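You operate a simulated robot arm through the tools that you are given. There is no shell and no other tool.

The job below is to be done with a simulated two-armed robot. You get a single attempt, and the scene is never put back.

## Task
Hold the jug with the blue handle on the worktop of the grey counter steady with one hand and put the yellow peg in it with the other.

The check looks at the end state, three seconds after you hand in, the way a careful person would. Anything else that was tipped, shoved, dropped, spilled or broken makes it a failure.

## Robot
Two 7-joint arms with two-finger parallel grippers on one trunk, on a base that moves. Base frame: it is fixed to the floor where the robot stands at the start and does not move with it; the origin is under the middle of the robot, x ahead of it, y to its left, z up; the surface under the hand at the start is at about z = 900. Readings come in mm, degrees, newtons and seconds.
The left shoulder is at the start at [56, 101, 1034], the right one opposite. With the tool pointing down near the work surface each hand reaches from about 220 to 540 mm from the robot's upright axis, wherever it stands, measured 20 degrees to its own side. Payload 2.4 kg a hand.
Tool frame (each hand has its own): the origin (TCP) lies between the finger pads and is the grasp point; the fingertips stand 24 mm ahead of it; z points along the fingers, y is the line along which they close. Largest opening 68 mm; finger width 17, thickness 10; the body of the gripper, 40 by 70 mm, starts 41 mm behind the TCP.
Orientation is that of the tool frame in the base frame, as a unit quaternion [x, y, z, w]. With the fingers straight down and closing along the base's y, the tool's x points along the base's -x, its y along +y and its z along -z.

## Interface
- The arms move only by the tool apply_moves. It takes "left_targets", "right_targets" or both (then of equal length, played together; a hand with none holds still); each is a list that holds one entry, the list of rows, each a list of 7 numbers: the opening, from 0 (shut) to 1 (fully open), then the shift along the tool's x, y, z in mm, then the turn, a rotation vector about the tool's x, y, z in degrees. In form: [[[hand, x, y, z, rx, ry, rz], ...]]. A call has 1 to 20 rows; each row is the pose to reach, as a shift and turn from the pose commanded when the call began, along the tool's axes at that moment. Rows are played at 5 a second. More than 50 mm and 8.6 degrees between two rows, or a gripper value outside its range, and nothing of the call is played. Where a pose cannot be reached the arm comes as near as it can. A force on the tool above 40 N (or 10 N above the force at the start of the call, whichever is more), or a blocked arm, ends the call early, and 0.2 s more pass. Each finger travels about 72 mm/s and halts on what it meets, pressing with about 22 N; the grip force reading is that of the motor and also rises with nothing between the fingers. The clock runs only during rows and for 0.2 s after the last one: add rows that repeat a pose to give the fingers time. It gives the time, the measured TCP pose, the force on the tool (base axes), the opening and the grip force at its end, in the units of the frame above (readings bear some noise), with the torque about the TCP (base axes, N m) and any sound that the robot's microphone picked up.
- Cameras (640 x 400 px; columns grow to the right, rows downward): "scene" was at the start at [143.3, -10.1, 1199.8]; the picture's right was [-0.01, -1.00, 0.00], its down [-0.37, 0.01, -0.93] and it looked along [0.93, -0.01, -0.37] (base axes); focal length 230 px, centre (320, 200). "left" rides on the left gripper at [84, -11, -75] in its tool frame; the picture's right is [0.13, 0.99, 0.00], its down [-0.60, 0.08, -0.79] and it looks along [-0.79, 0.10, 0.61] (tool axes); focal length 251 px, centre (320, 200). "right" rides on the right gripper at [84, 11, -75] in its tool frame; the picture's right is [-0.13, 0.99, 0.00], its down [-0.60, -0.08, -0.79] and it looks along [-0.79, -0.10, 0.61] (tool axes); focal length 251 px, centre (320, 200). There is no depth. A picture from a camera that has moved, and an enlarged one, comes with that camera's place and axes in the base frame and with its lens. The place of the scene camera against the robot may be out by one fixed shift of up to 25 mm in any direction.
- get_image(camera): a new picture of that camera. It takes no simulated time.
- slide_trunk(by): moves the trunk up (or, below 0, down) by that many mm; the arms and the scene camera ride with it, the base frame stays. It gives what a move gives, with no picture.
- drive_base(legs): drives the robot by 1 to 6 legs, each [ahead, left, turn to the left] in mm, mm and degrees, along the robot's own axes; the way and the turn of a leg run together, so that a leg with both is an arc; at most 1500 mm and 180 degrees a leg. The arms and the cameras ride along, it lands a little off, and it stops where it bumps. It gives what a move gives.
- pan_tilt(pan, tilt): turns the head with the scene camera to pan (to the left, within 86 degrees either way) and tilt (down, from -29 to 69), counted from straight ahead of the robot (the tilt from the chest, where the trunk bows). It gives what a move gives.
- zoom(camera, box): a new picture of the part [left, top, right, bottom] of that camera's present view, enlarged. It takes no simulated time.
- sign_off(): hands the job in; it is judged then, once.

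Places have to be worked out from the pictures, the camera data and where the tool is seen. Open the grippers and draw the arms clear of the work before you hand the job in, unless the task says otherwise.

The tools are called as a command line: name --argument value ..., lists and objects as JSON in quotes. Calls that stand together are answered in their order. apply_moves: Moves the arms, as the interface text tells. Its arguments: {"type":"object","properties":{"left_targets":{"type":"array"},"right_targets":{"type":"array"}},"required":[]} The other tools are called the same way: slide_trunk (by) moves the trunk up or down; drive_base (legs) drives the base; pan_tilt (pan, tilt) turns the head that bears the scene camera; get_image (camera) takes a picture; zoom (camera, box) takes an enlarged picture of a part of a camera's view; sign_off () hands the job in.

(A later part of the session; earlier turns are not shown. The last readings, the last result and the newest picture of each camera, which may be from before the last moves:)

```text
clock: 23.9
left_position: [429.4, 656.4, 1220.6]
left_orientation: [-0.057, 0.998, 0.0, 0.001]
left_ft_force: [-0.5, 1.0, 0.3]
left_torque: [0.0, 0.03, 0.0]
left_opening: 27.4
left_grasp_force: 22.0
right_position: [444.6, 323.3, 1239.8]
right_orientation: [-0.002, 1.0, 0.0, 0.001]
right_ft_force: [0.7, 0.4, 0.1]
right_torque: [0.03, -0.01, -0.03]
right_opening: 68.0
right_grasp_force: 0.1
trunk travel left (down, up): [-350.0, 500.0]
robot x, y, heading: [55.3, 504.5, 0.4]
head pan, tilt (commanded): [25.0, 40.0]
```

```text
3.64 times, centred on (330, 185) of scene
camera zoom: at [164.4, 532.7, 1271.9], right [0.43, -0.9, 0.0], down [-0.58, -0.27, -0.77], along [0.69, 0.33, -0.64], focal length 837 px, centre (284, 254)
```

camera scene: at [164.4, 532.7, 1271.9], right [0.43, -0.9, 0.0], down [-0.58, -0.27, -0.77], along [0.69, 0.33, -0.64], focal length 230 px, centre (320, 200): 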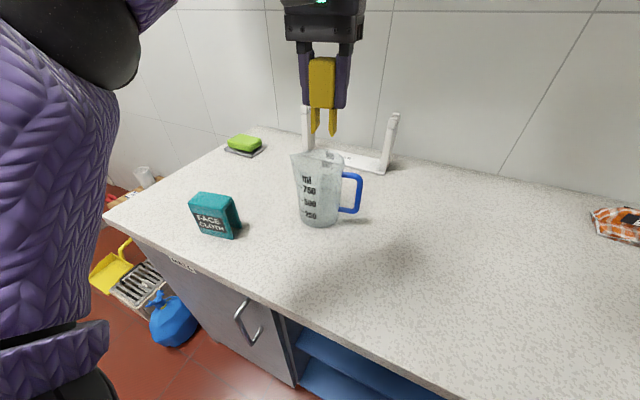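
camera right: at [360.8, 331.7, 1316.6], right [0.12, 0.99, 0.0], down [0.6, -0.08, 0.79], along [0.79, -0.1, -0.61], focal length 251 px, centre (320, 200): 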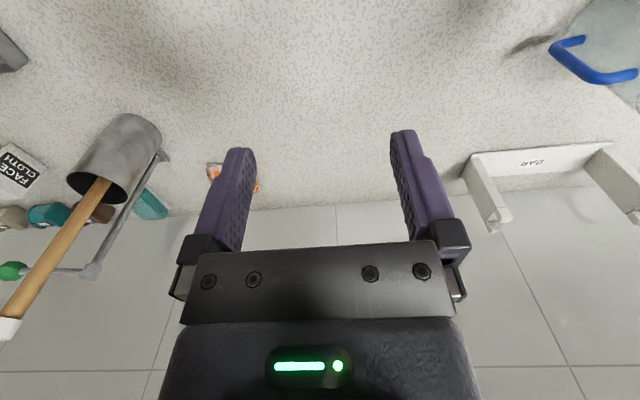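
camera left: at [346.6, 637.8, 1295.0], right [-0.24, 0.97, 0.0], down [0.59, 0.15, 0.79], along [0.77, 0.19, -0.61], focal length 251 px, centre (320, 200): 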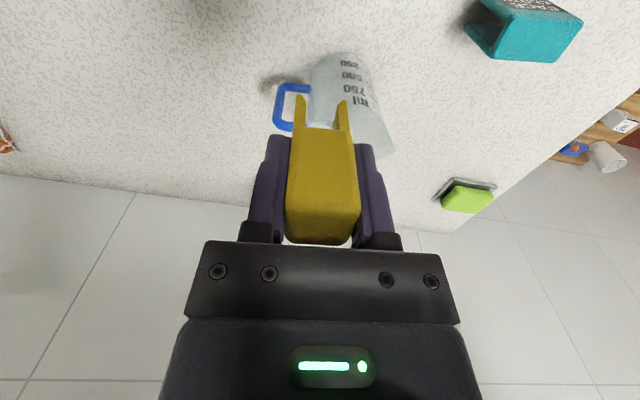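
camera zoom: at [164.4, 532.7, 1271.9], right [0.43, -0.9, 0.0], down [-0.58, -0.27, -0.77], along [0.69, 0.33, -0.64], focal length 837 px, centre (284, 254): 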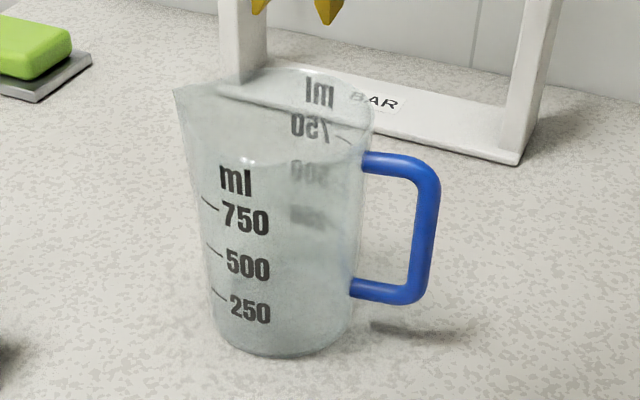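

Both hand cameras agree: the handle bar is at (545, 630), spanning z 946–1023, about 14 mm thick; the jug axis is about (540, 720), inner rim radius ~50. I raise the trunk another 100 mm for reach and drive 30 ahead and 175 left so both shoulders face the jug.

slide_trunk --by 100

drive_base --legs '[[0, 175, 0], [30, 0, 0]]'

pan_tilt --pan 5 --tilt 50

get_image --camera "scene"

get_image --camera "left"

get_image --camera "right"

```text
clock: 25.2
left_position: [428.7, 657.5, 1318.7]
left_orientation: [-0.055, 0.998, 0.0, 0.0]
left_ft_force: [-0.7, -1.0, 0.5]
left_torque: [-0.02, 0.0, -0.01]
left_opening: 27.7
left_grasp_force: 21.9
right_position: [444.0, 322.4, 1341.6]
right_orientation: [-0.002, 1.0, 0.0, 0.0]
right_ft_force: [0.0, -0.1, -0.4]
right_torque: [0.02, 0.02, 0.01]
right_opening: 68.2
right_grasp_force: 0.1
trunk travel left (down, up): [-450.0, 400.0]
robot x, y, heading: [58.0, 506.7, 0.3]
head pan, tilt (commanded): [25.0, 40.0]
```

```text
clock: 27.1
left_position: [458.3, 834.5, 1321.0]
left_orientation: [-0.056, 0.998, 0.001, 0.0]
left_ft_force: [0.2, -0.1, 0.7]
left_torque: [0.03, 0.01, 0.01]
left_opening: 27.5
left_grasp_force: 22.0
right_position: [476.1, 500.8, 1340.1]
right_orientation: [-0.003, 1.0, 0.0, -0.001]
right_ft_force: [0.0, 0.4, 0.1]
right_torque: [0.01, 0.01, 0.0]
right_opening: 68.0
right_grasp_force: 0.1
trunk travel left (down, up): [-450.0, 400.0]
robot x, y, heading: [84.1, 685.2, 0.4]
head pan, tilt (commanded): [25.0, 40.0]
```

```text
clock: 28.0
left_position: [457.2, 832.9, 1320.7]
left_orientation: [-0.056, 0.998, 0.0, -0.001]
left_ft_force: [0.7, -0.3, -0.5]
left_torque: [0.02, 0.03, -0.02]
left_opening: 27.4
left_grasp_force: 22.5
right_position: [474.5, 499.3, 1340.9]
right_orientation: [-0.003, 1.0, 0.0, 0.0]
right_ft_force: [-0.5, 0.3, -0.3]
right_torque: [0.04, 0.02, -0.02]
right_opening: 67.9
right_grasp_force: 0.1
trunk travel left (down, up): [-450.0, 400.0]
robot x, y, heading: [87.0, 681.0, 0.3]
head pan, tilt (commanded): [5.0, 50.0]
```

```text
taken
camera scene: at [179.4, 680.4, 1358.5], right [0.09, -1.0, 0.0], down [-0.76, -0.07, -0.64], along [0.64, 0.06, -0.77], focal length 230 px, centre (320, 200)
```

scene: 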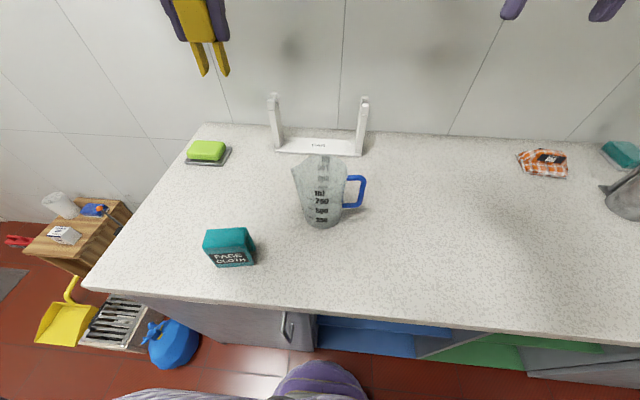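

```text
taken
camera left: at [375.6, 815.1, 1394.9], right [-0.24, 0.97, 0.0], down [0.59, 0.15, 0.79], along [0.77, 0.19, -0.61], focal length 251 px, centre (320, 200)
```

left: 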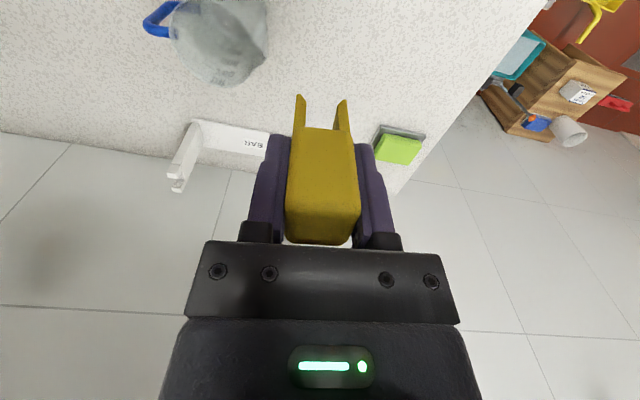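

```text
taken
camera right: at [390.2, 509.0, 1416.5], right [0.12, 0.99, 0.0], down [0.6, -0.08, 0.79], along [0.79, -0.1, -0.61], focal length 251 px, centre (320, 200)
```

right: 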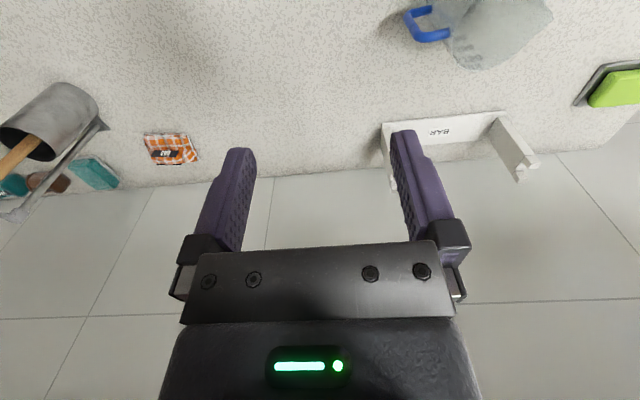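

The robot is in place with the jug between its shoulders. I first turn the right hand 90° (so its fingers will close along x, across the handle bar, camera facing outward) while lowering it 100 mm in free space.

apply_moves --right_targets '[[[1, 0, 0, 8, 0, 0, -7.5], [1, 0, 0, 16, 0, 0, -15], [1, 0, 0, 25, 0, 0, -22.5], [1, 0, 0, 33, 0, 0, -30], [1, 0, 0, 41, 0, 0, -37.5], [1, 0, 0, 50, 0, 0, -45], [1, 0, 0, 58, 0, 0, -52.5], [1, 0, 0, 66, 0, 0, -60], [1, 0, 0, 75, 0, 0, -67.5], [1, 0, 0, 83, 0, 0, -75], [1, 0, 0, 91, 0, 0, -82.5], [1, 0, 0, 100, 0, 0, -90]]]'

get_image --camera "right"

get_image --camera "scene"

```text
clock: 30.6
left_position: [457.6, 835.3, 1320.2]
left_orientation: [-0.056, 0.998, 0.001, -0.001]
left_ft_force: [-0.8, 0.2, 0.1]
left_torque: [0.03, 0.02, 0.01]
left_opening: 28.0
left_grasp_force: 22.0
right_position: [324.7, 603.7, 1210.9]
right_orientation: [0.71, -0.705, 0.0, 0.0]
right_ft_force: [-0.1, -0.3, -0.7]
right_torque: [-0.02, 0.0, 0.0]
right_opening: 68.0
right_grasp_force: 0.1
right hand out of reach, approached as far as the arm can: row 3, 4, 5, 6, 7, 8, 9, 10, 11, 12
trunk travel left (down, up): [-450.0, 400.0]
robot x, y, heading: [85.9, 685.2, 0.3]
head pan, tilt (commanded): [5.0, 50.0]
```

```text
taken
camera right: at [315.0, 518.1, 1285.2], right [-0.99, 0.12, 0.0], down [0.07, 0.6, 0.79], along [0.1, 0.79, -0.61], focal length 251 px, centre (320, 200)
```

right: 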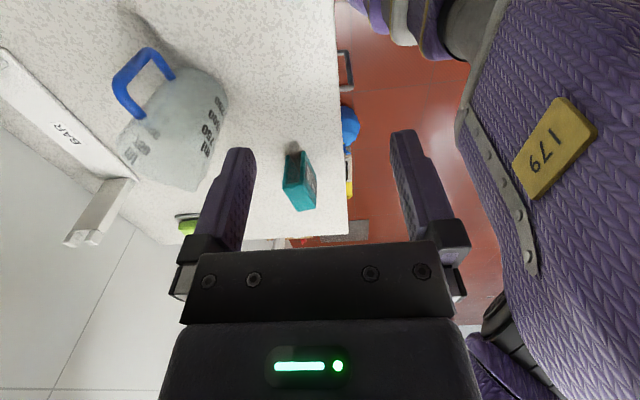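

```text
taken
camera scene: at [179.2, 680.6, 1358.5], right [0.09, -1.0, 0.0], down [-0.76, -0.07, -0.64], along [0.64, 0.06, -0.77], focal length 230 px, centre (320, 200)
```

scene: 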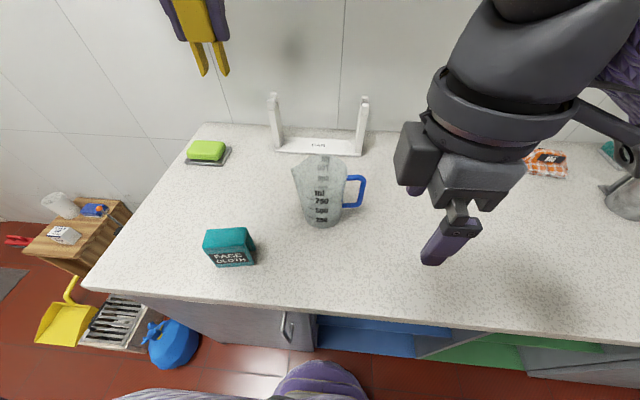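

The hand turned but drifted in toward the body: that yaw limits reach with the tool straight down. I now tilt it 45° toward the jug (fingers pointing left-down) while moving outward, which should free up reach.

apply_moves --right_targets '[[[1, 8, -15, 5, 0, -7, 0], [1, 16, -30, 10, 0, -14, 0], [1, 24, -50, 16, 0, -21, 0], [1, 32, -75, 24, 0, -28, 0], [1, 40, -100, 32, 0, -35, 0], [1, 48, -125, 40, 0, -42, 0], [1, 56, -150, 50, 0, -45, 0], [1, 64, -175, 60, 0, -45, 0]]]'

get_image --camera "right"

get_image --camera "scene"

```text
clock: 32.4
left_position: [458.2, 833.9, 1320.5]
left_orientation: [-0.055, 0.998, 0.0, 0.0]
left_ft_force: [-0.2, 0.6, 0.8]
left_torque: [0.01, 0.01, 0.0]
left_opening: 27.8
left_grasp_force: 22.1
right_position: [321.4, 620.1, 1235.8]
right_orientation: [0.655, -0.651, -0.272, -0.27]
right_ft_force: [-0.2, -0.4, -0.8]
right_torque: [-0.02, -0.01, 0.01]
right_opening: 68.3
right_grasp_force: 0.0
right hand out of reach, approached as far as the arm can: row 1, 2, 3, 4, 5, 6, 7, 8
trunk travel left (down, up): [-450.0, 400.0]
robot x, y, heading: [87.6, 685.2, 0.2]
head pan, tilt (commanded): [5.0, 50.0]
```

```text
taken
camera right: at [310.9, 506.5, 1230.0], right [-0.99, 0.09, 0.09], down [0.08, -0.13, 0.99], along [0.1, 0.99, 0.13], focal length 251 px, centre (320, 200)
```

right: 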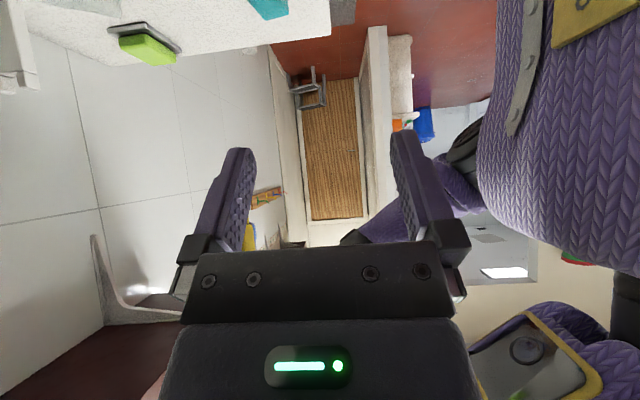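

```text
taken
camera scene: at [179.2, 680.3, 1358.5], right [0.09, -1.0, 0.0], down [-0.76, -0.07, -0.64], along [0.64, 0.06, -0.77], focal length 230 px, centre (320, 200)
```

scene: 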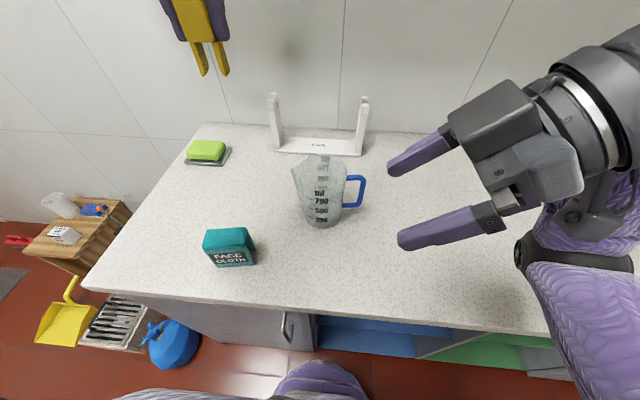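

That yaw runs into a joint limit. Better grip: tool pitched 45° and yawed only 45°, pointing forward-left-down, fingers straddling the vertical bar with one finger in the gap between bar and jug. I turn the hand back 45° about the vertical while moving out to a point short of the handle.

apply_moves --right_targets '[[[1, 5, -5, 3, 5.3, 0, 5.3], [1, 15, -15, 8, 10.6, 0, 10.6], [1, 30, -32, 15, 15.9, 0, 15.9], [1, 50, -53, 25, 21.2, 0, 21.2], [1, 70, -74, 35, 26.5, 0, 26.5], [1, 92, -97, 46, 31.8, 0, 31.8], [1, 115, -120, 57, 31.8, 0, 31.8], [1, 135, -142, 66, 31.8, 0, 31.8], [1, 151, -159, 73.5, 31.8, 0, 31.8], [1, 151, -159, 73.5, 31.8, 0, 31.8]]]'

get_image --camera "right"

get_image --camera "scene"

```text
clock: 34.6
left_position: [457.1, 833.5, 1320.9]
left_orientation: [-0.056, 0.998, 0.0, 0.0]
left_ft_force: [-0.2, -0.1, 0.6]
left_torque: [-0.01, -0.02, 0.04]
left_opening: 27.6
left_grasp_force: 22.1
right_position: [482.3, 562.0, 1079.1]
right_orientation: [-0.356, 0.852, 0.148, 0.353]
right_ft_force: [-0.5, 0.0, 1.3]
right_torque: [0.01, -0.02, -0.02]
right_opening: 68.0
right_grasp_force: 0.1
trunk travel left (down, up): [-450.0, 400.0]
robot x, y, heading: [88.7, 678.7, 0.1]
head pan, tilt (commanded): [5.0, 50.0]
```

```text
taken
camera right: at [395.4, 488.8, 1073.2], right [-0.64, 0.76, 0.09], down [-0.04, -0.15, 0.99], along [0.77, 0.63, 0.13], focal length 251 px, centre (320, 200)
```

right: 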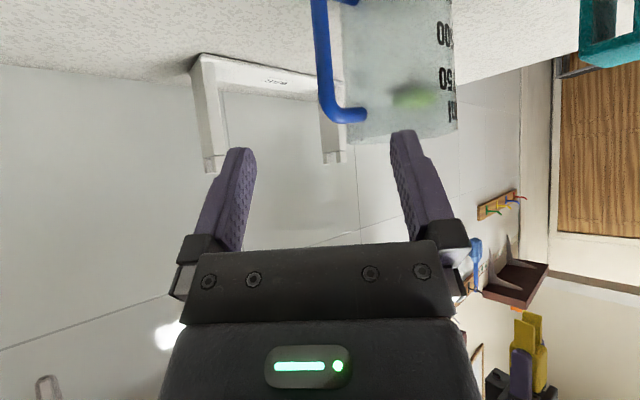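

```text
taken
camera scene: at [179.2, 680.3, 1358.5], right [0.09, -1.0, 0.0], down [-0.76, -0.07, -0.64], along [0.64, 0.06, -0.77], focal length 230 px, centre (320, 200)
```

scene: 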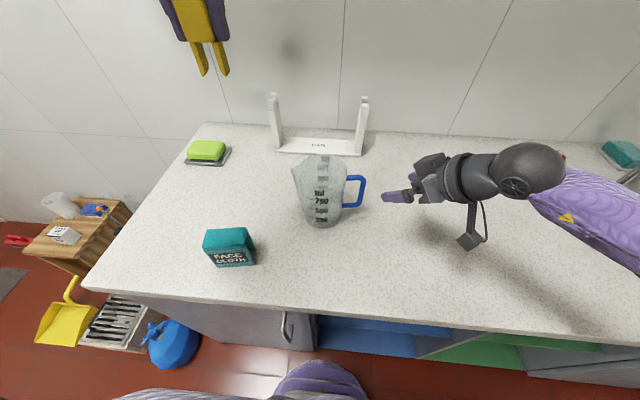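

The right hand reached the pose: (482, 562, 1079), pointing forward-left-down at the handle, about 130 mm short of it. I zoom both views to refine the lateral alignment.

zoom --camera "right" --box '[260, 0, 420, 130]'

zoom --camera "scene" --box '[270, 130, 450, 250]'

zoom --camera "left" --box '[120, 0, 300, 110]'

```text
3.08 times, centred on (340, 65) of right
camera zoom: at [395.4, 488.8, 1073.2], right [-0.64, 0.76, 0.09], down [-0.04, -0.15, 0.99], along [0.77, 0.63, 0.13], focal length 774 px, centre (258, 615)
```

zoom: 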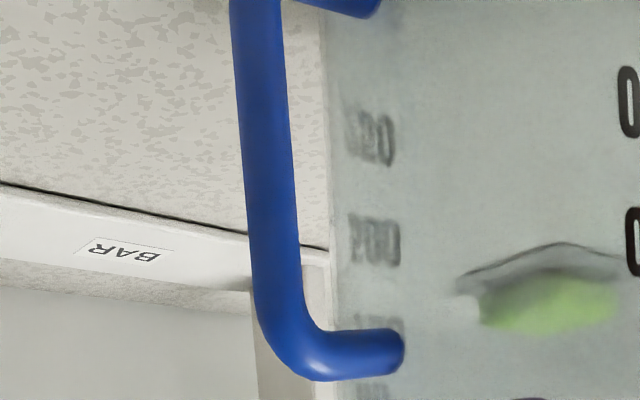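

```text
3.33 times, centred on (360, 190) of scene
camera zoom: at [179.2, 680.3, 1358.5], right [0.09, -1.0, 0.0], down [-0.76, -0.07, -0.64], along [0.64, 0.06, -0.77], focal length 767 px, centre (187, 233)
```

zoom: 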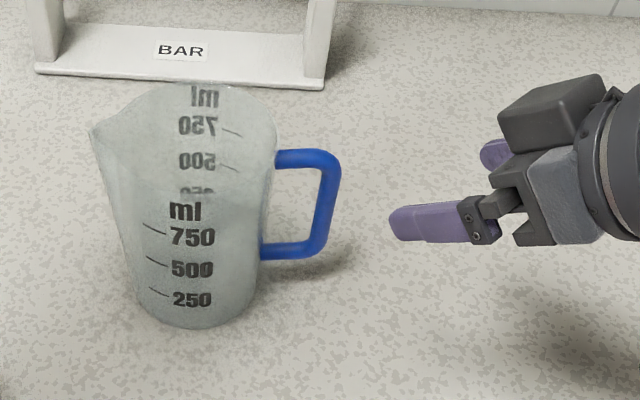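

```text
3.56 times, centred on (210, 55) of left
camera zoom: at [375.5, 815.0, 1395.0], right [-0.24, 0.97, 0.0], down [0.59, 0.15, 0.79], along [0.77, 0.19, -0.61], focal length 894 px, centre (711, 716)
```

zoom: 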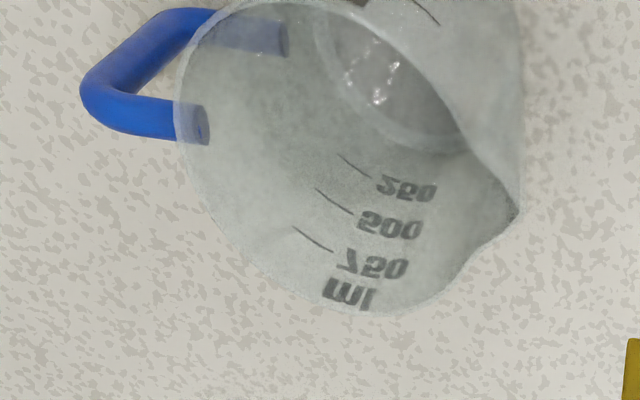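

Alignment is within about 2 mm laterally. I narrow the fingers to 30 mm opening and advance along the tool axis to about 45 mm short of the bar, then check.

apply_moves --right_targets '[[[0.7, 0, 1, 0, 0, 0, 0], [0.44, 0.5, 2, 5, 0, 0, 0], [0.44, 1, 2, 35, 0, 0, 0], [0.44, 1, 2, 65, 0, 0, 0], [0.44, 1, 2, 85, 0, 0, 0], [0.44, 1, 2, 85, 0, 0, 0]]]'

get_image --camera "right"

zoom --camera "scene" --box '[270, 130, 450, 250]'

```text
clock: 36.0
left_position: [457.2, 834.7, 1319.7]
left_orientation: [-0.056, 0.998, 0.0, 0.0]
left_ft_force: [-0.1, -1.2, 0.3]
left_torque: [-0.01, -0.01, 0.01]
left_opening: 27.5
left_grasp_force: 22.1
right_position: [522.6, 606.2, 1016.0]
right_orientation: [-0.356, 0.852, 0.147, 0.353]
right_ft_force: [-0.4, 0.5, -0.8]
right_torque: [-0.03, 0.0, -0.02]
right_opening: 29.8
right_grasp_force: 0.0
trunk travel left (down, up): [-450.0, 400.0]
robot x, y, heading: [83.5, 680.1, 0.4]
head pan, tilt (commanded): [5.0, 50.0]
```

```text
taken
camera right: at [436.5, 533.2, 1009.8], right [-0.64, 0.76, 0.09], down [-0.04, -0.15, 0.99], along [0.77, 0.63, 0.13], focal length 251 px, centre (320, 200)
```

right: 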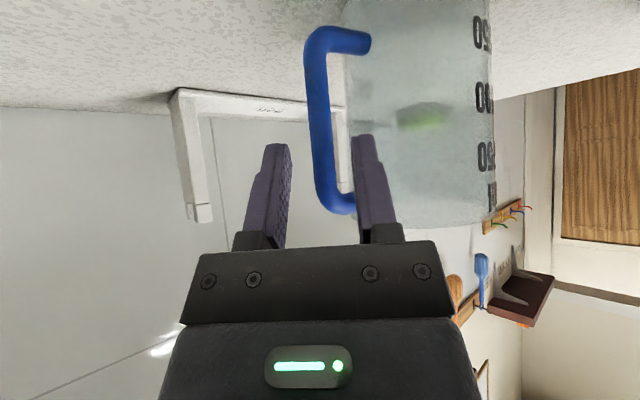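

```text
3.33 times, centred on (360, 190) of scene
camera zoom: at [179.2, 680.2, 1358.5], right [0.09, -1.0, 0.0], down [-0.76, -0.07, -0.64], along [0.64, 0.06, -0.77], focal length 767 px, centre (187, 233)
```

zoom: 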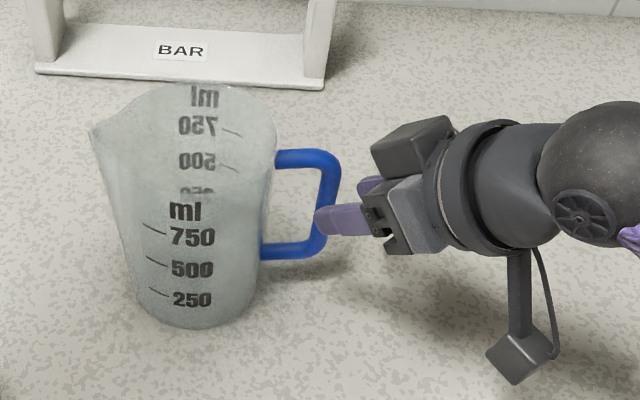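

The bar is centred between the fingertips in the right-hand view. I advance another 24 mm and check clearance of the inner finger against the jug wall.

apply_moves --right_targets '[[[0.44, 0, 0, 12, 0, 0, 0], [0.44, 0, 0, 24, 0, 0, 0], [0.44, 0, 0, 24, 0, 0, 0]]]'

get_image --camera "right"

zoom --camera "scene" --box '[290, 140, 410, 230]'

```text
clock: 36.8
left_position: [457.5, 834.4, 1321.3]
left_orientation: [-0.056, 0.998, 0.0, 0.0]
left_ft_force: [0.0, 0.0, -0.3]
left_torque: [0.03, 0.01, 0.01]
left_opening: 27.5
left_grasp_force: 21.6
right_position: [534.7, 619.9, 998.7]
right_orientation: [-0.357, 0.852, 0.148, 0.353]
right_ft_force: [0.5, -0.4, 0.1]
right_torque: [0.01, 0.0, 0.03]
right_opening: 29.8
right_grasp_force: 0.0
trunk travel left (down, up): [-450.0, 400.0]
robot x, y, heading: [87.3, 677.1, 0.7]
head pan, tilt (commanded): [5.0, 50.0]
```

```text
taken
camera right: at [448.5, 546.3, 993.3], right [-0.64, 0.76, 0.09], down [-0.04, -0.15, 0.99], along [0.77, 0.63, 0.13], focal length 251 px, centre (320, 200)
```

right: 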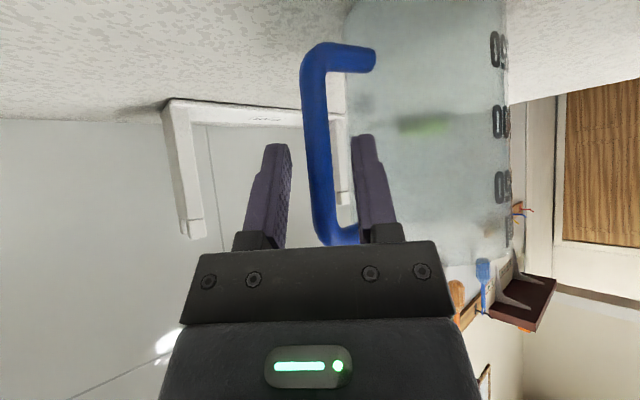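

```text
4.44 times, centred on (350, 185) of scene
camera zoom: at [179.2, 680.3, 1358.5], right [0.09, -1.0, 0.0], down [-0.76, -0.07, -0.64], along [0.64, 0.06, -0.77], focal length 1023 px, centre (187, 267)
```

zoom: 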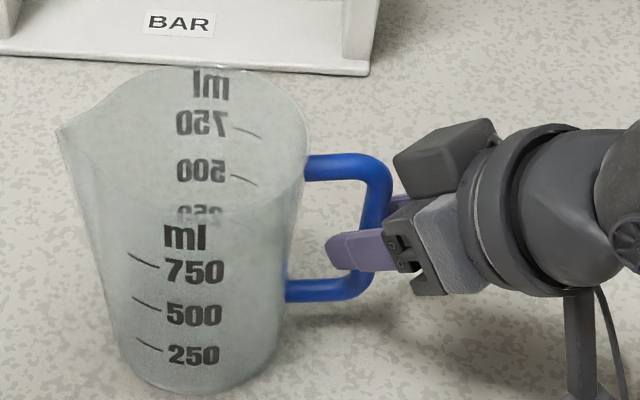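

The inner finger is entering the gap cleanly with no contact forces. I advance the last 17 mm and then close gently on the bar.

apply_moves --right_targets '[[[0.44, 0, 0, 9, 0, 0, 0], [0.44, 0, 0, 17, 0, 0, 0], [0.44, 0, 0, 17, 0, 0, 0]]]'

get_image --camera "right"

zoom --camera "scene" --box '[290, 140, 410, 230]'

```text
clock: 37.6
left_position: [457.5, 833.4, 1320.5]
left_orientation: [-0.056, 0.998, 0.0, 0.0]
left_ft_force: [0.7, -1.2, -0.4]
left_torque: [0.0, 0.03, 0.02]
left_opening: 27.7
left_grasp_force: 22.1
right_position: [543.8, 627.2, 987.7]
right_orientation: [-0.357, 0.852, 0.148, 0.353]
right_ft_force: [-0.5, 0.3, 0.4]
right_torque: [0.0, 0.02, 0.0]
right_opening: 30.1
right_grasp_force: 0.0
trunk travel left (down, up): [-450.0, 400.0]
robot x, y, heading: [88.2, 680.8, 0.3]
head pan, tilt (commanded): [5.0, 50.0]
```

```text
taken
camera right: at [457.4, 554.0, 982.1], right [-0.64, 0.76, 0.09], down [-0.04, -0.15, 0.99], along [0.77, 0.63, 0.13], focal length 251 px, centre (320, 200)
```

right: 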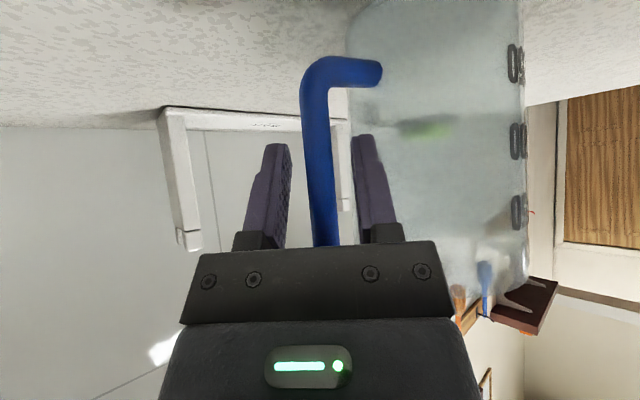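

```text
4.44 times, centred on (350, 185) of scene
camera zoom: at [179.3, 680.3, 1358.5], right [0.09, -1.0, 0.0], down [-0.76, -0.07, -0.64], along [0.64, 0.06, -0.77], focal length 1023 px, centre (187, 267)
```

zoom: 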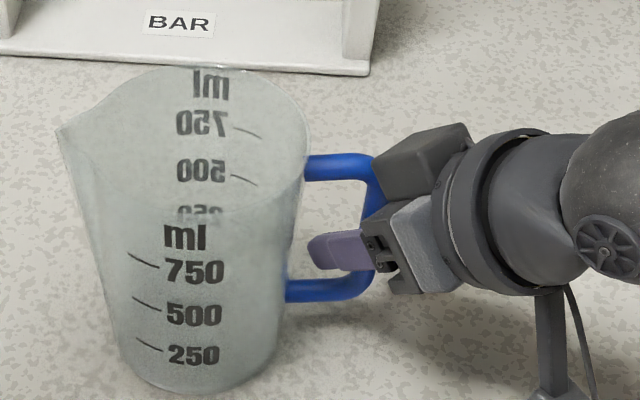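

The bar sits between the pads, with no contact force. I close the right gripper on the handle.

apply_moves --right_targets '[[[0.3, 0, 0, 0, 0, 0, 0], [0.2, 0, 0, 0, 0, 0, 0], [0.12, 0, 0, 0, 0, 0, 0], [0.12, 0, 0, 0, 0, 0, 0], [0.12, 0, 0, 0, 0, 0, 0]]]'

get_image --camera "right"

get_image --camera "scene"

zoom --camera "scene" --box '[290, 140, 410, 230]'

```text
clock: 38.8
left_position: [458.2, 833.9, 1320.6]
left_orientation: [-0.055, 0.998, 0.0, 0.0]
left_ft_force: [0.3, 0.5, -0.5]
left_torque: [-0.02, 0.01, 0.02]
left_opening: 27.8
left_grasp_force: 22.0
right_position: [543.5, 627.5, 988.2]
right_orientation: [-0.357, 0.852, 0.147, 0.353]
right_ft_force: [-0.3, 1.7, 0.3]
right_torque: [0.01, 0.01, -0.01]
right_opening: 12.4
right_grasp_force: 21.6
trunk travel left (down, up): [-450.0, 400.0]
robot x, y, heading: [84.6, 682.6, 0.5]
head pan, tilt (commanded): [5.0, 50.0]
```

```text
taken
camera right: at [457.3, 554.1, 982.1], right [-0.64, 0.76, 0.09], down [-0.04, -0.15, 0.99], along [0.77, 0.63, 0.13], focal length 251 px, centre (320, 200)
```

right: 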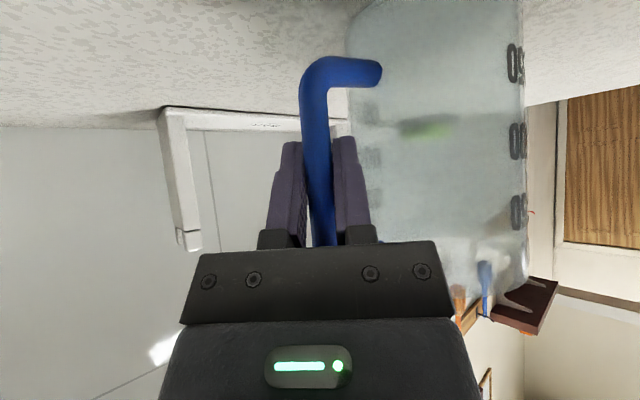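

```text
taken
camera scene: at [179.3, 680.4, 1358.5], right [0.09, -1.0, 0.0], down [-0.76, -0.07, -0.64], along [0.64, 0.06, -0.77], focal length 230 px, centre (320, 200)
```

scene: 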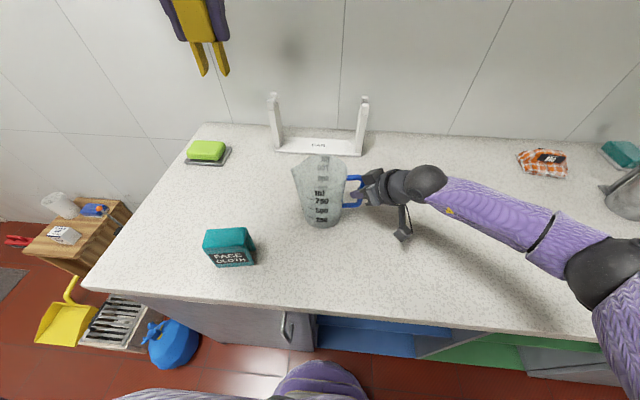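

```text
4.44 times, centred on (350, 185) of scene
camera zoom: at [179.3, 680.4, 1358.5], right [0.09, -1.0, 0.0], down [-0.76, -0.07, -0.64], along [0.64, 0.06, -0.77], focal length 1023 px, centre (187, 267)
```

zoom: 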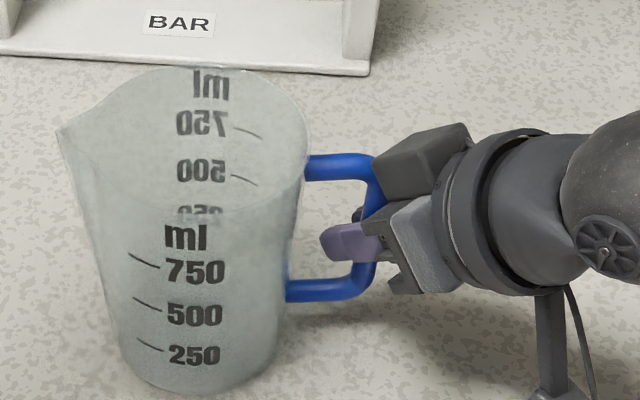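

The handle is held (12.4 mm, 22 N) and the jug hasn't moved. Now I bring the left hand with the peg above the jug at (541, 716), staying well above the rim.

apply_moves --left_targets '[[[0.25, -5, -10, 45, 0, 0, 0], [0.25, -15, -30, 85, 0, 0, 0], [0.25, -30, -55, 120, 0, 0, 0], [0.25, -45, -85, 140.5, 0, 0, 0], [0.25, -60, -110, 140.5, 0, 0, 0], [0.25, -69.6, -126.6, 140.5, 0, 0, 0], [0.25, -69.6, -126.6, 140.5, 0, 0, 0]]]'

get_image --camera "left"

get_image --camera "scene"

get_image --camera "right"

```text
clock: 40.4
left_position: [540.0, 715.9, 1177.2]
left_orientation: [-0.055, 0.998, 0.0, 0.0]
left_ft_force: [-0.3, -0.4, 0.0]
left_torque: [-0.03, -0.01, -0.01]
left_opening: 27.3
left_grasp_force: 21.6
right_position: [543.5, 627.4, 989.5]
right_orientation: [-0.356, 0.852, 0.148, 0.353]
right_ft_force: [0.1, -0.3, 0.5]
right_torque: [0.02, -0.02, 0.01]
right_opening: 12.5
right_grasp_force: 21.5
trunk travel left (down, up): [-450.0, 400.0]
robot x, y, heading: [87.6, 682.3, 0.6]
head pan, tilt (commanded): [5.0, 50.0]
```

```text
taken
camera left: at [458.4, 697.2, 1252.4], right [-0.24, 0.97, 0.0], down [0.59, 0.15, 0.79], along [0.77, 0.19, -0.61], focal length 251 px, centre (320, 200)
```

left: 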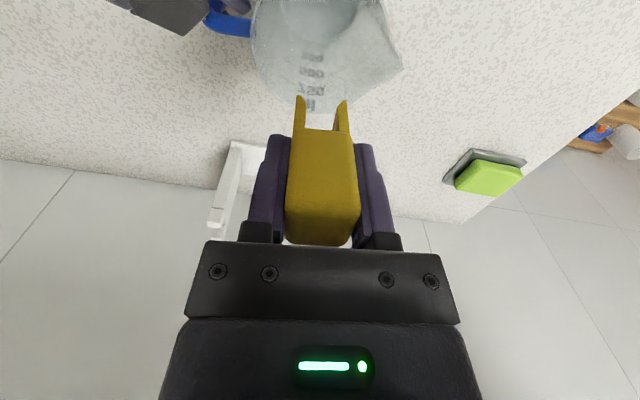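

```text
taken
camera scene: at [179.3, 680.3, 1358.5], right [0.09, -1.0, 0.0], down [-0.76, -0.07, -0.64], along [0.64, 0.06, -0.77], focal length 230 px, centre (320, 200)
```

scene: 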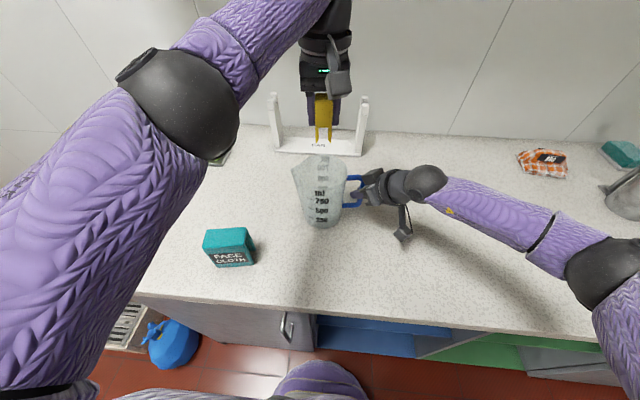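

```text
taken
camera right: at [457.3, 554.0, 982.1], right [-0.64, 0.76, 0.09], down [-0.04, -0.15, 0.99], along [0.77, 0.63, 0.13], focal length 251 px, centre (320, 200)
```

right: 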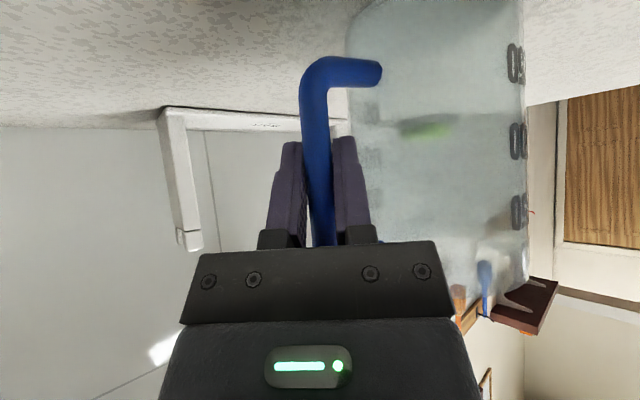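

The peg is above the jug. I zoom the left camera and scene camera on the rim to verify it is centred before lowering.

zoom --camera "left" --box '[220, 0, 420, 125]'

zoom --camera "scene" --box '[260, 90, 400, 240]'

```text
3.20 times, centred on (320, 62) of left
camera zoom: at [458.4, 697.2, 1252.4], right [-0.24, 0.97, 0.0], down [0.59, 0.15, 0.79], along [0.77, 0.19, -0.61], focal length 805 px, centre (320, 640)
```

zoom: 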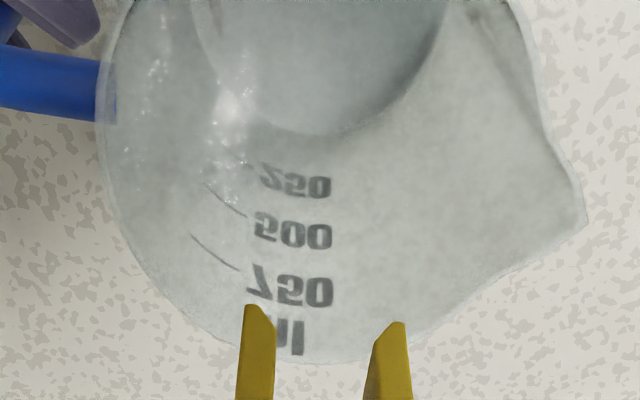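

```text
2.67 times, centred on (330, 165) of scene
camera zoom: at [179.3, 680.3, 1358.5], right [0.09, -1.0, 0.0], down [-0.76, -0.07, -0.64], along [0.64, 0.06, -0.77], focal length 614 px, centre (293, 293)
```

zoom: 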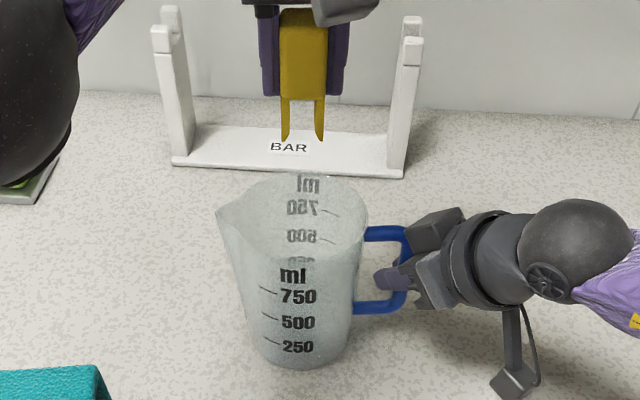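

The fitted rim circle is centred at about (538, 717) with radius ~50, so the peg is centred within 2 mm. I lower until the peg's feet are just inside the rim and check.

apply_moves --left_targets '[[[0.25, 0, 0, 35, 0, 0, 0], [0.25, 1, 0.5, 65, 0, 0, 0], [0.25, 1.5, 1, 90, 0, 0, 0], [0.25, 1.5, 1, 90, 0, 0, 0]]]'

get_image --camera "left"

zoom --camera "scene" --box '[260, 90, 400, 240]'

get_image --camera "right"

```text
clock: 41.4
left_position: [539.7, 717.5, 1088.6]
left_orientation: [-0.055, 0.998, 0.0, 0.0]
left_ft_force: [-0.1, 0.4, -1.5]
left_torque: [0.02, -0.01, -0.01]
left_opening: 27.8
left_grasp_force: 22.4
right_position: [544.1, 628.3, 988.3]
right_orientation: [-0.357, 0.853, 0.147, 0.353]
right_ft_force: [-0.3, -0.2, 0.1]
right_torque: [-0.02, 0.0, 0.02]
right_opening: 12.7
right_grasp_force: 21.8
trunk travel left (down, up): [-450.0, 400.0]
robot x, y, heading: [87.5, 679.9, 0.3]
head pan, tilt (commanded): [5.0, 50.0]
```

```text
taken
camera left: at [457.7, 698.4, 1162.5], right [-0.24, 0.97, 0.0], down [0.59, 0.15, 0.79], along [0.77, 0.19, -0.61], focal length 251 px, centre (320, 200)
```

left: 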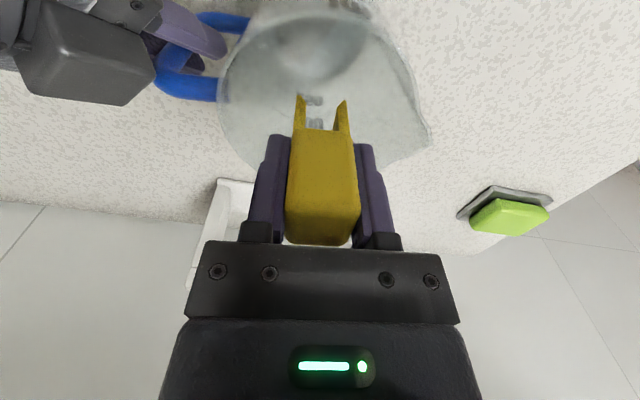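

```text
2.67 times, centred on (330, 165) of scene
camera zoom: at [179.3, 680.2, 1358.5], right [0.09, -1.0, 0.0], down [-0.76, -0.07, -0.64], along [0.64, 0.06, -0.77], focal length 614 px, centre (293, 293)
```

zoom: 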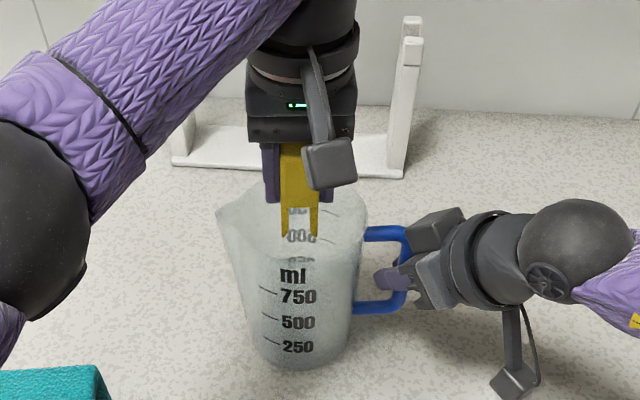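

```text
taken
camera right: at [457.3, 554.0, 982.1], right [-0.64, 0.76, 0.09], down [-0.04, -0.15, 0.99], along [0.77, 0.63, 0.13], focal length 251 px, centre (320, 200)
```

right: 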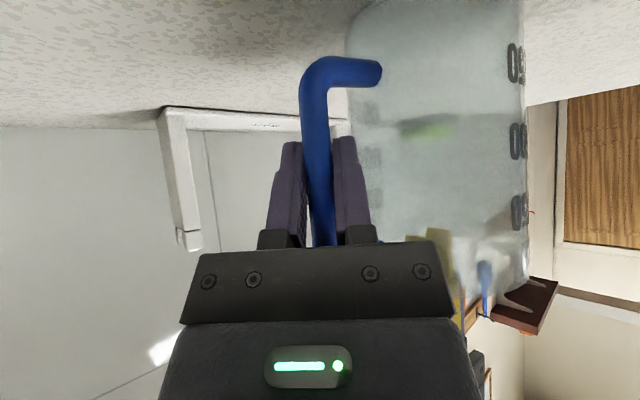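

The peg's feet are inside the rim, centred, and the left camera bracket clears it. I continue lowering to TCP z≈1014, where the gripper body is just above the rim.

apply_moves --left_targets '[[[0.25, 0, 0, 25, 0, 0, 0], [0.25, 0, 0, 50, 0, 0, 0], [0.25, 0, 0, 74, 0, 0, 0], [0.25, 0, 0, 74, 0, 0, 0]]]'

get_image --camera "left"

zoom --camera "scene" --box '[260, 90, 400, 240]'

get_image --camera "right"

```text
clock: 42.4
left_position: [539.8, 714.9, 1013.5]
left_orientation: [-0.055, 0.998, 0.0, 0.0]
left_ft_force: [0.0, 0.3, -0.2]
left_torque: [0.0, 0.03, -0.03]
left_opening: 27.9
left_grasp_force: 21.7
right_position: [544.4, 628.7, 987.2]
right_orientation: [-0.357, 0.852, 0.148, 0.353]
right_ft_force: [-0.1, 0.5, 0.0]
right_torque: [-0.05, -0.01, 0.0]
right_opening: 12.5
right_grasp_force: 22.3
trunk travel left (down, up): [-450.0, 400.0]
robot x, y, heading: [83.4, 682.3, 0.4]
head pan, tilt (commanded): [5.0, 50.0]
```

```text
taken
camera left: at [457.5, 696.7, 1088.4], right [-0.24, 0.97, 0.0], down [0.59, 0.15, 0.79], along [0.77, 0.19, -0.61], focal length 251 px, centre (320, 200)
```

left: 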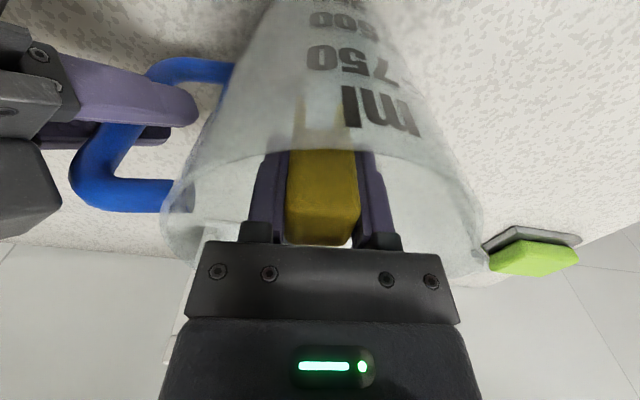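

```text
2.67 times, centred on (330, 165) of scene
camera zoom: at [179.3, 680.2, 1358.5], right [0.09, -1.0, 0.0], down [-0.76, -0.07, -0.64], along [0.64, 0.06, -0.77], focal length 614 px, centre (293, 293)
```

zoom: 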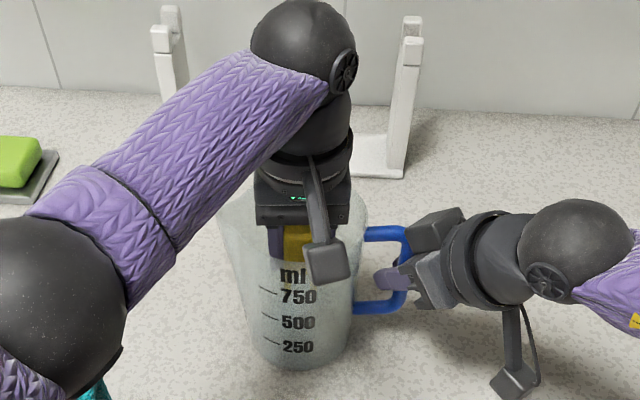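

```text
taken
camera right: at [457.3, 554.0, 982.1], right [-0.64, 0.76, 0.09], down [-0.04, -0.15, 0.99], along [0.77, 0.63, 0.13], focal length 251 px, centre (320, 200)
```

right: 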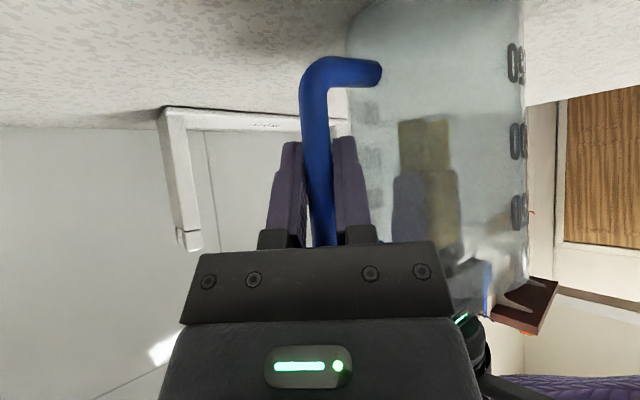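

The peg is well inside the jug, about 55 mm above its floor, with both hands steady and no contact forces. I release it by opening the left fingers moderately so they stay clear of the wall.

apply_moves --left_targets '[[[0.45, 0, 0, 0, 0, 0, 0], [0.6, 0, 0, 0, 0, 0, 0], [0.6, 0, 0, 0, 0, 0, 0], [0.6, 0, 0, 0, 0, 0, 0]]]'

get_image --camera "right"

get_image --camera "left"

```text
clock: 43.4
left_position: [539.6, 715.9, 1013.4]
left_orientation: [-0.057, 0.998, 0.0, 0.0]
left_ft_force: [0.6, 0.6, 0.4]
left_torque: [0.01, -0.01, -0.02]
left_opening: 41.0
left_grasp_force: 0.0
right_position: [543.8, 628.7, 988.3]
right_orientation: [-0.357, 0.852, 0.148, 0.353]
right_ft_force: [0.2, -0.4, 0.4]
right_torque: [0.03, 0.01, 0.02]
right_opening: 12.4
right_grasp_force: 22.0
trunk travel left (down, up): [-450.0, 400.0]
robot x, y, heading: [86.4, 678.8, 0.2]
head pan, tilt (commanded): [5.0, 50.0]
```

```text
taken
camera right: at [457.3, 554.0, 982.1], right [-0.64, 0.76, 0.09], down [-0.04, -0.15, 0.99], along [0.77, 0.63, 0.13], focal length 251 px, centre (320, 200)
```

right: 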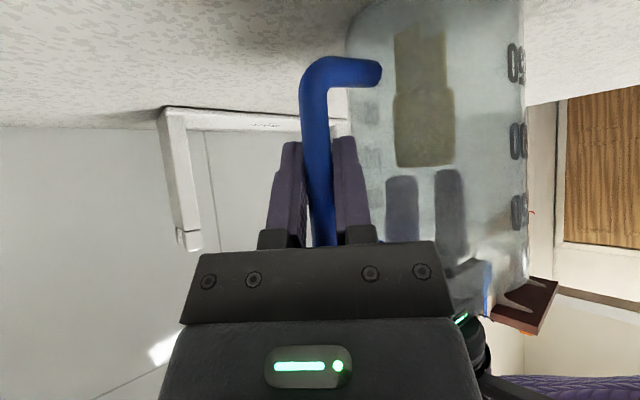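

```text
taken
camera left: at [457.5, 696.7, 1088.7], right [-0.24, 0.97, 0.0], down [0.59, 0.15, 0.79], along [0.77, 0.19, -0.61], focal length 251 px, centre (320, 200)
```

left: 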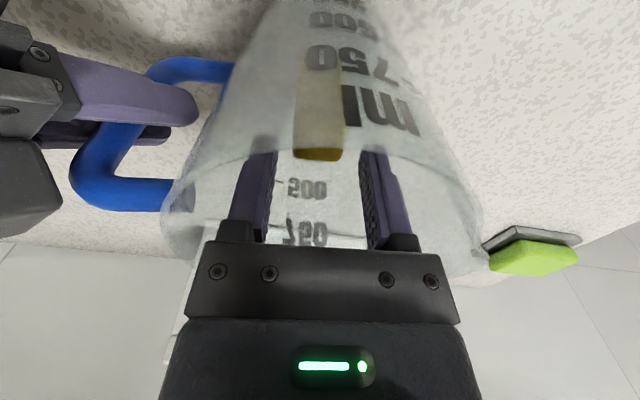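

The peg now stands inside the jug on its floor. I raise the left hand straight up out of the jug, then draw it back to the left.

apply_moves --left_targets '[[[0.6, 0, 0, -30, 0, 0, 0], [0.6, 0, 0, -65, 0, 0, 0], [0.6, 0, 0, -105, 0, 0, 0], [0.6, 0, 0, -145, 0, 0, 0], [0.6, 0, 0, -165, 0, 0, 0], [0.6, 15, 25, -165, 0, 0, 0], [0.6, 35, 60, -165, 0, 0, 0], [0.6, 50, 90, -200, 0, 0, 0], [0.6, 62, 112, -240, 0, 0, 0], [0.6, 69, 126, -280, 0, 0, 0]]]'

get_image --camera "scene"

zoom --camera "scene" --box '[260, 90, 400, 240]'

get_image --camera "right"

```text
clock: 45.6
left_position: [458.0, 834.5, 1296.2]
left_orientation: [-0.057, 0.998, -0.001, 0.0]
left_ft_force: [0.1, 0.0, 1.3]
left_torque: [0.02, -0.02, 0.02]
left_opening: 40.6
left_grasp_force: 0.1
right_position: [544.1, 627.6, 988.9]
right_orientation: [-0.357, 0.852, 0.148, 0.353]
right_ft_force: [0.1, 0.2, -0.1]
right_torque: [-0.09, 0.01, 0.02]
right_opening: 12.5
right_grasp_force: 22.5
trunk travel left (down, up): [-450.0, 400.0]
robot x, y, heading: [86.9, 683.8, 0.6]
head pan, tilt (commanded): [5.0, 50.0]
```

```text
taken
camera scene: at [178.9, 680.2, 1358.5], right [0.09, -1.0, 0.0], down [-0.76, -0.07, -0.64], along [0.64, 0.06, -0.77], focal length 230 px, centre (320, 200)
```

scene: 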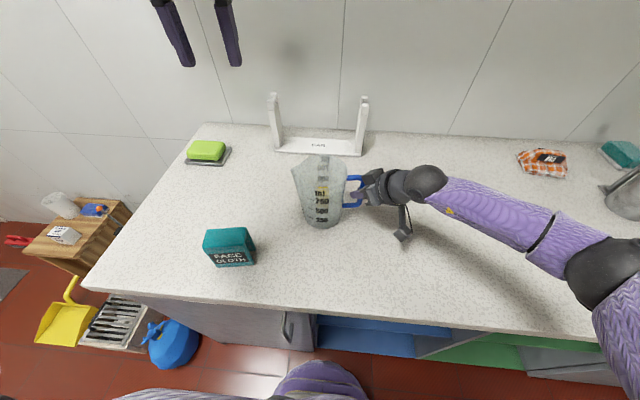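

```text
2.67 times, centred on (330, 165) of scene
camera zoom: at [178.9, 680.2, 1358.5], right [0.09, -1.0, 0.0], down [-0.76, -0.07, -0.64], along [0.64, 0.06, -0.77], focal length 614 px, centre (293, 293)
```

zoom: 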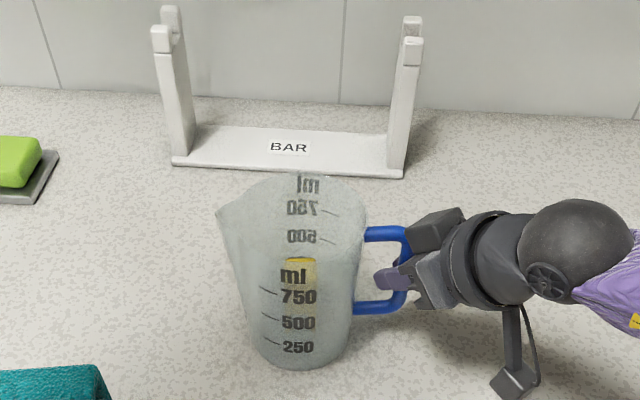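

```text
taken
camera right: at [457.0, 553.9, 982.2], right [-0.64, 0.76, 0.09], down [-0.04, -0.15, 0.99], along [0.77, 0.63, 0.13], focal length 251 px, centre (320, 200)
```

right: 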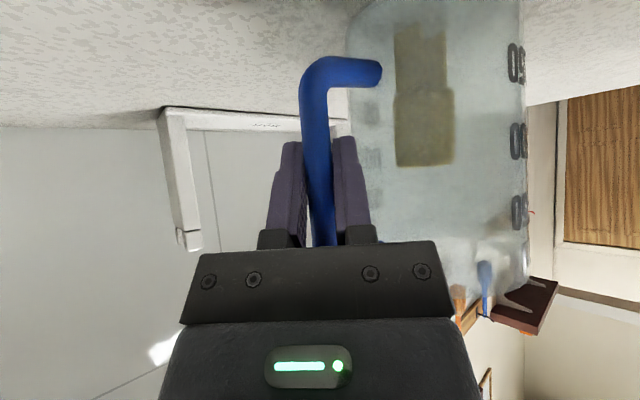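

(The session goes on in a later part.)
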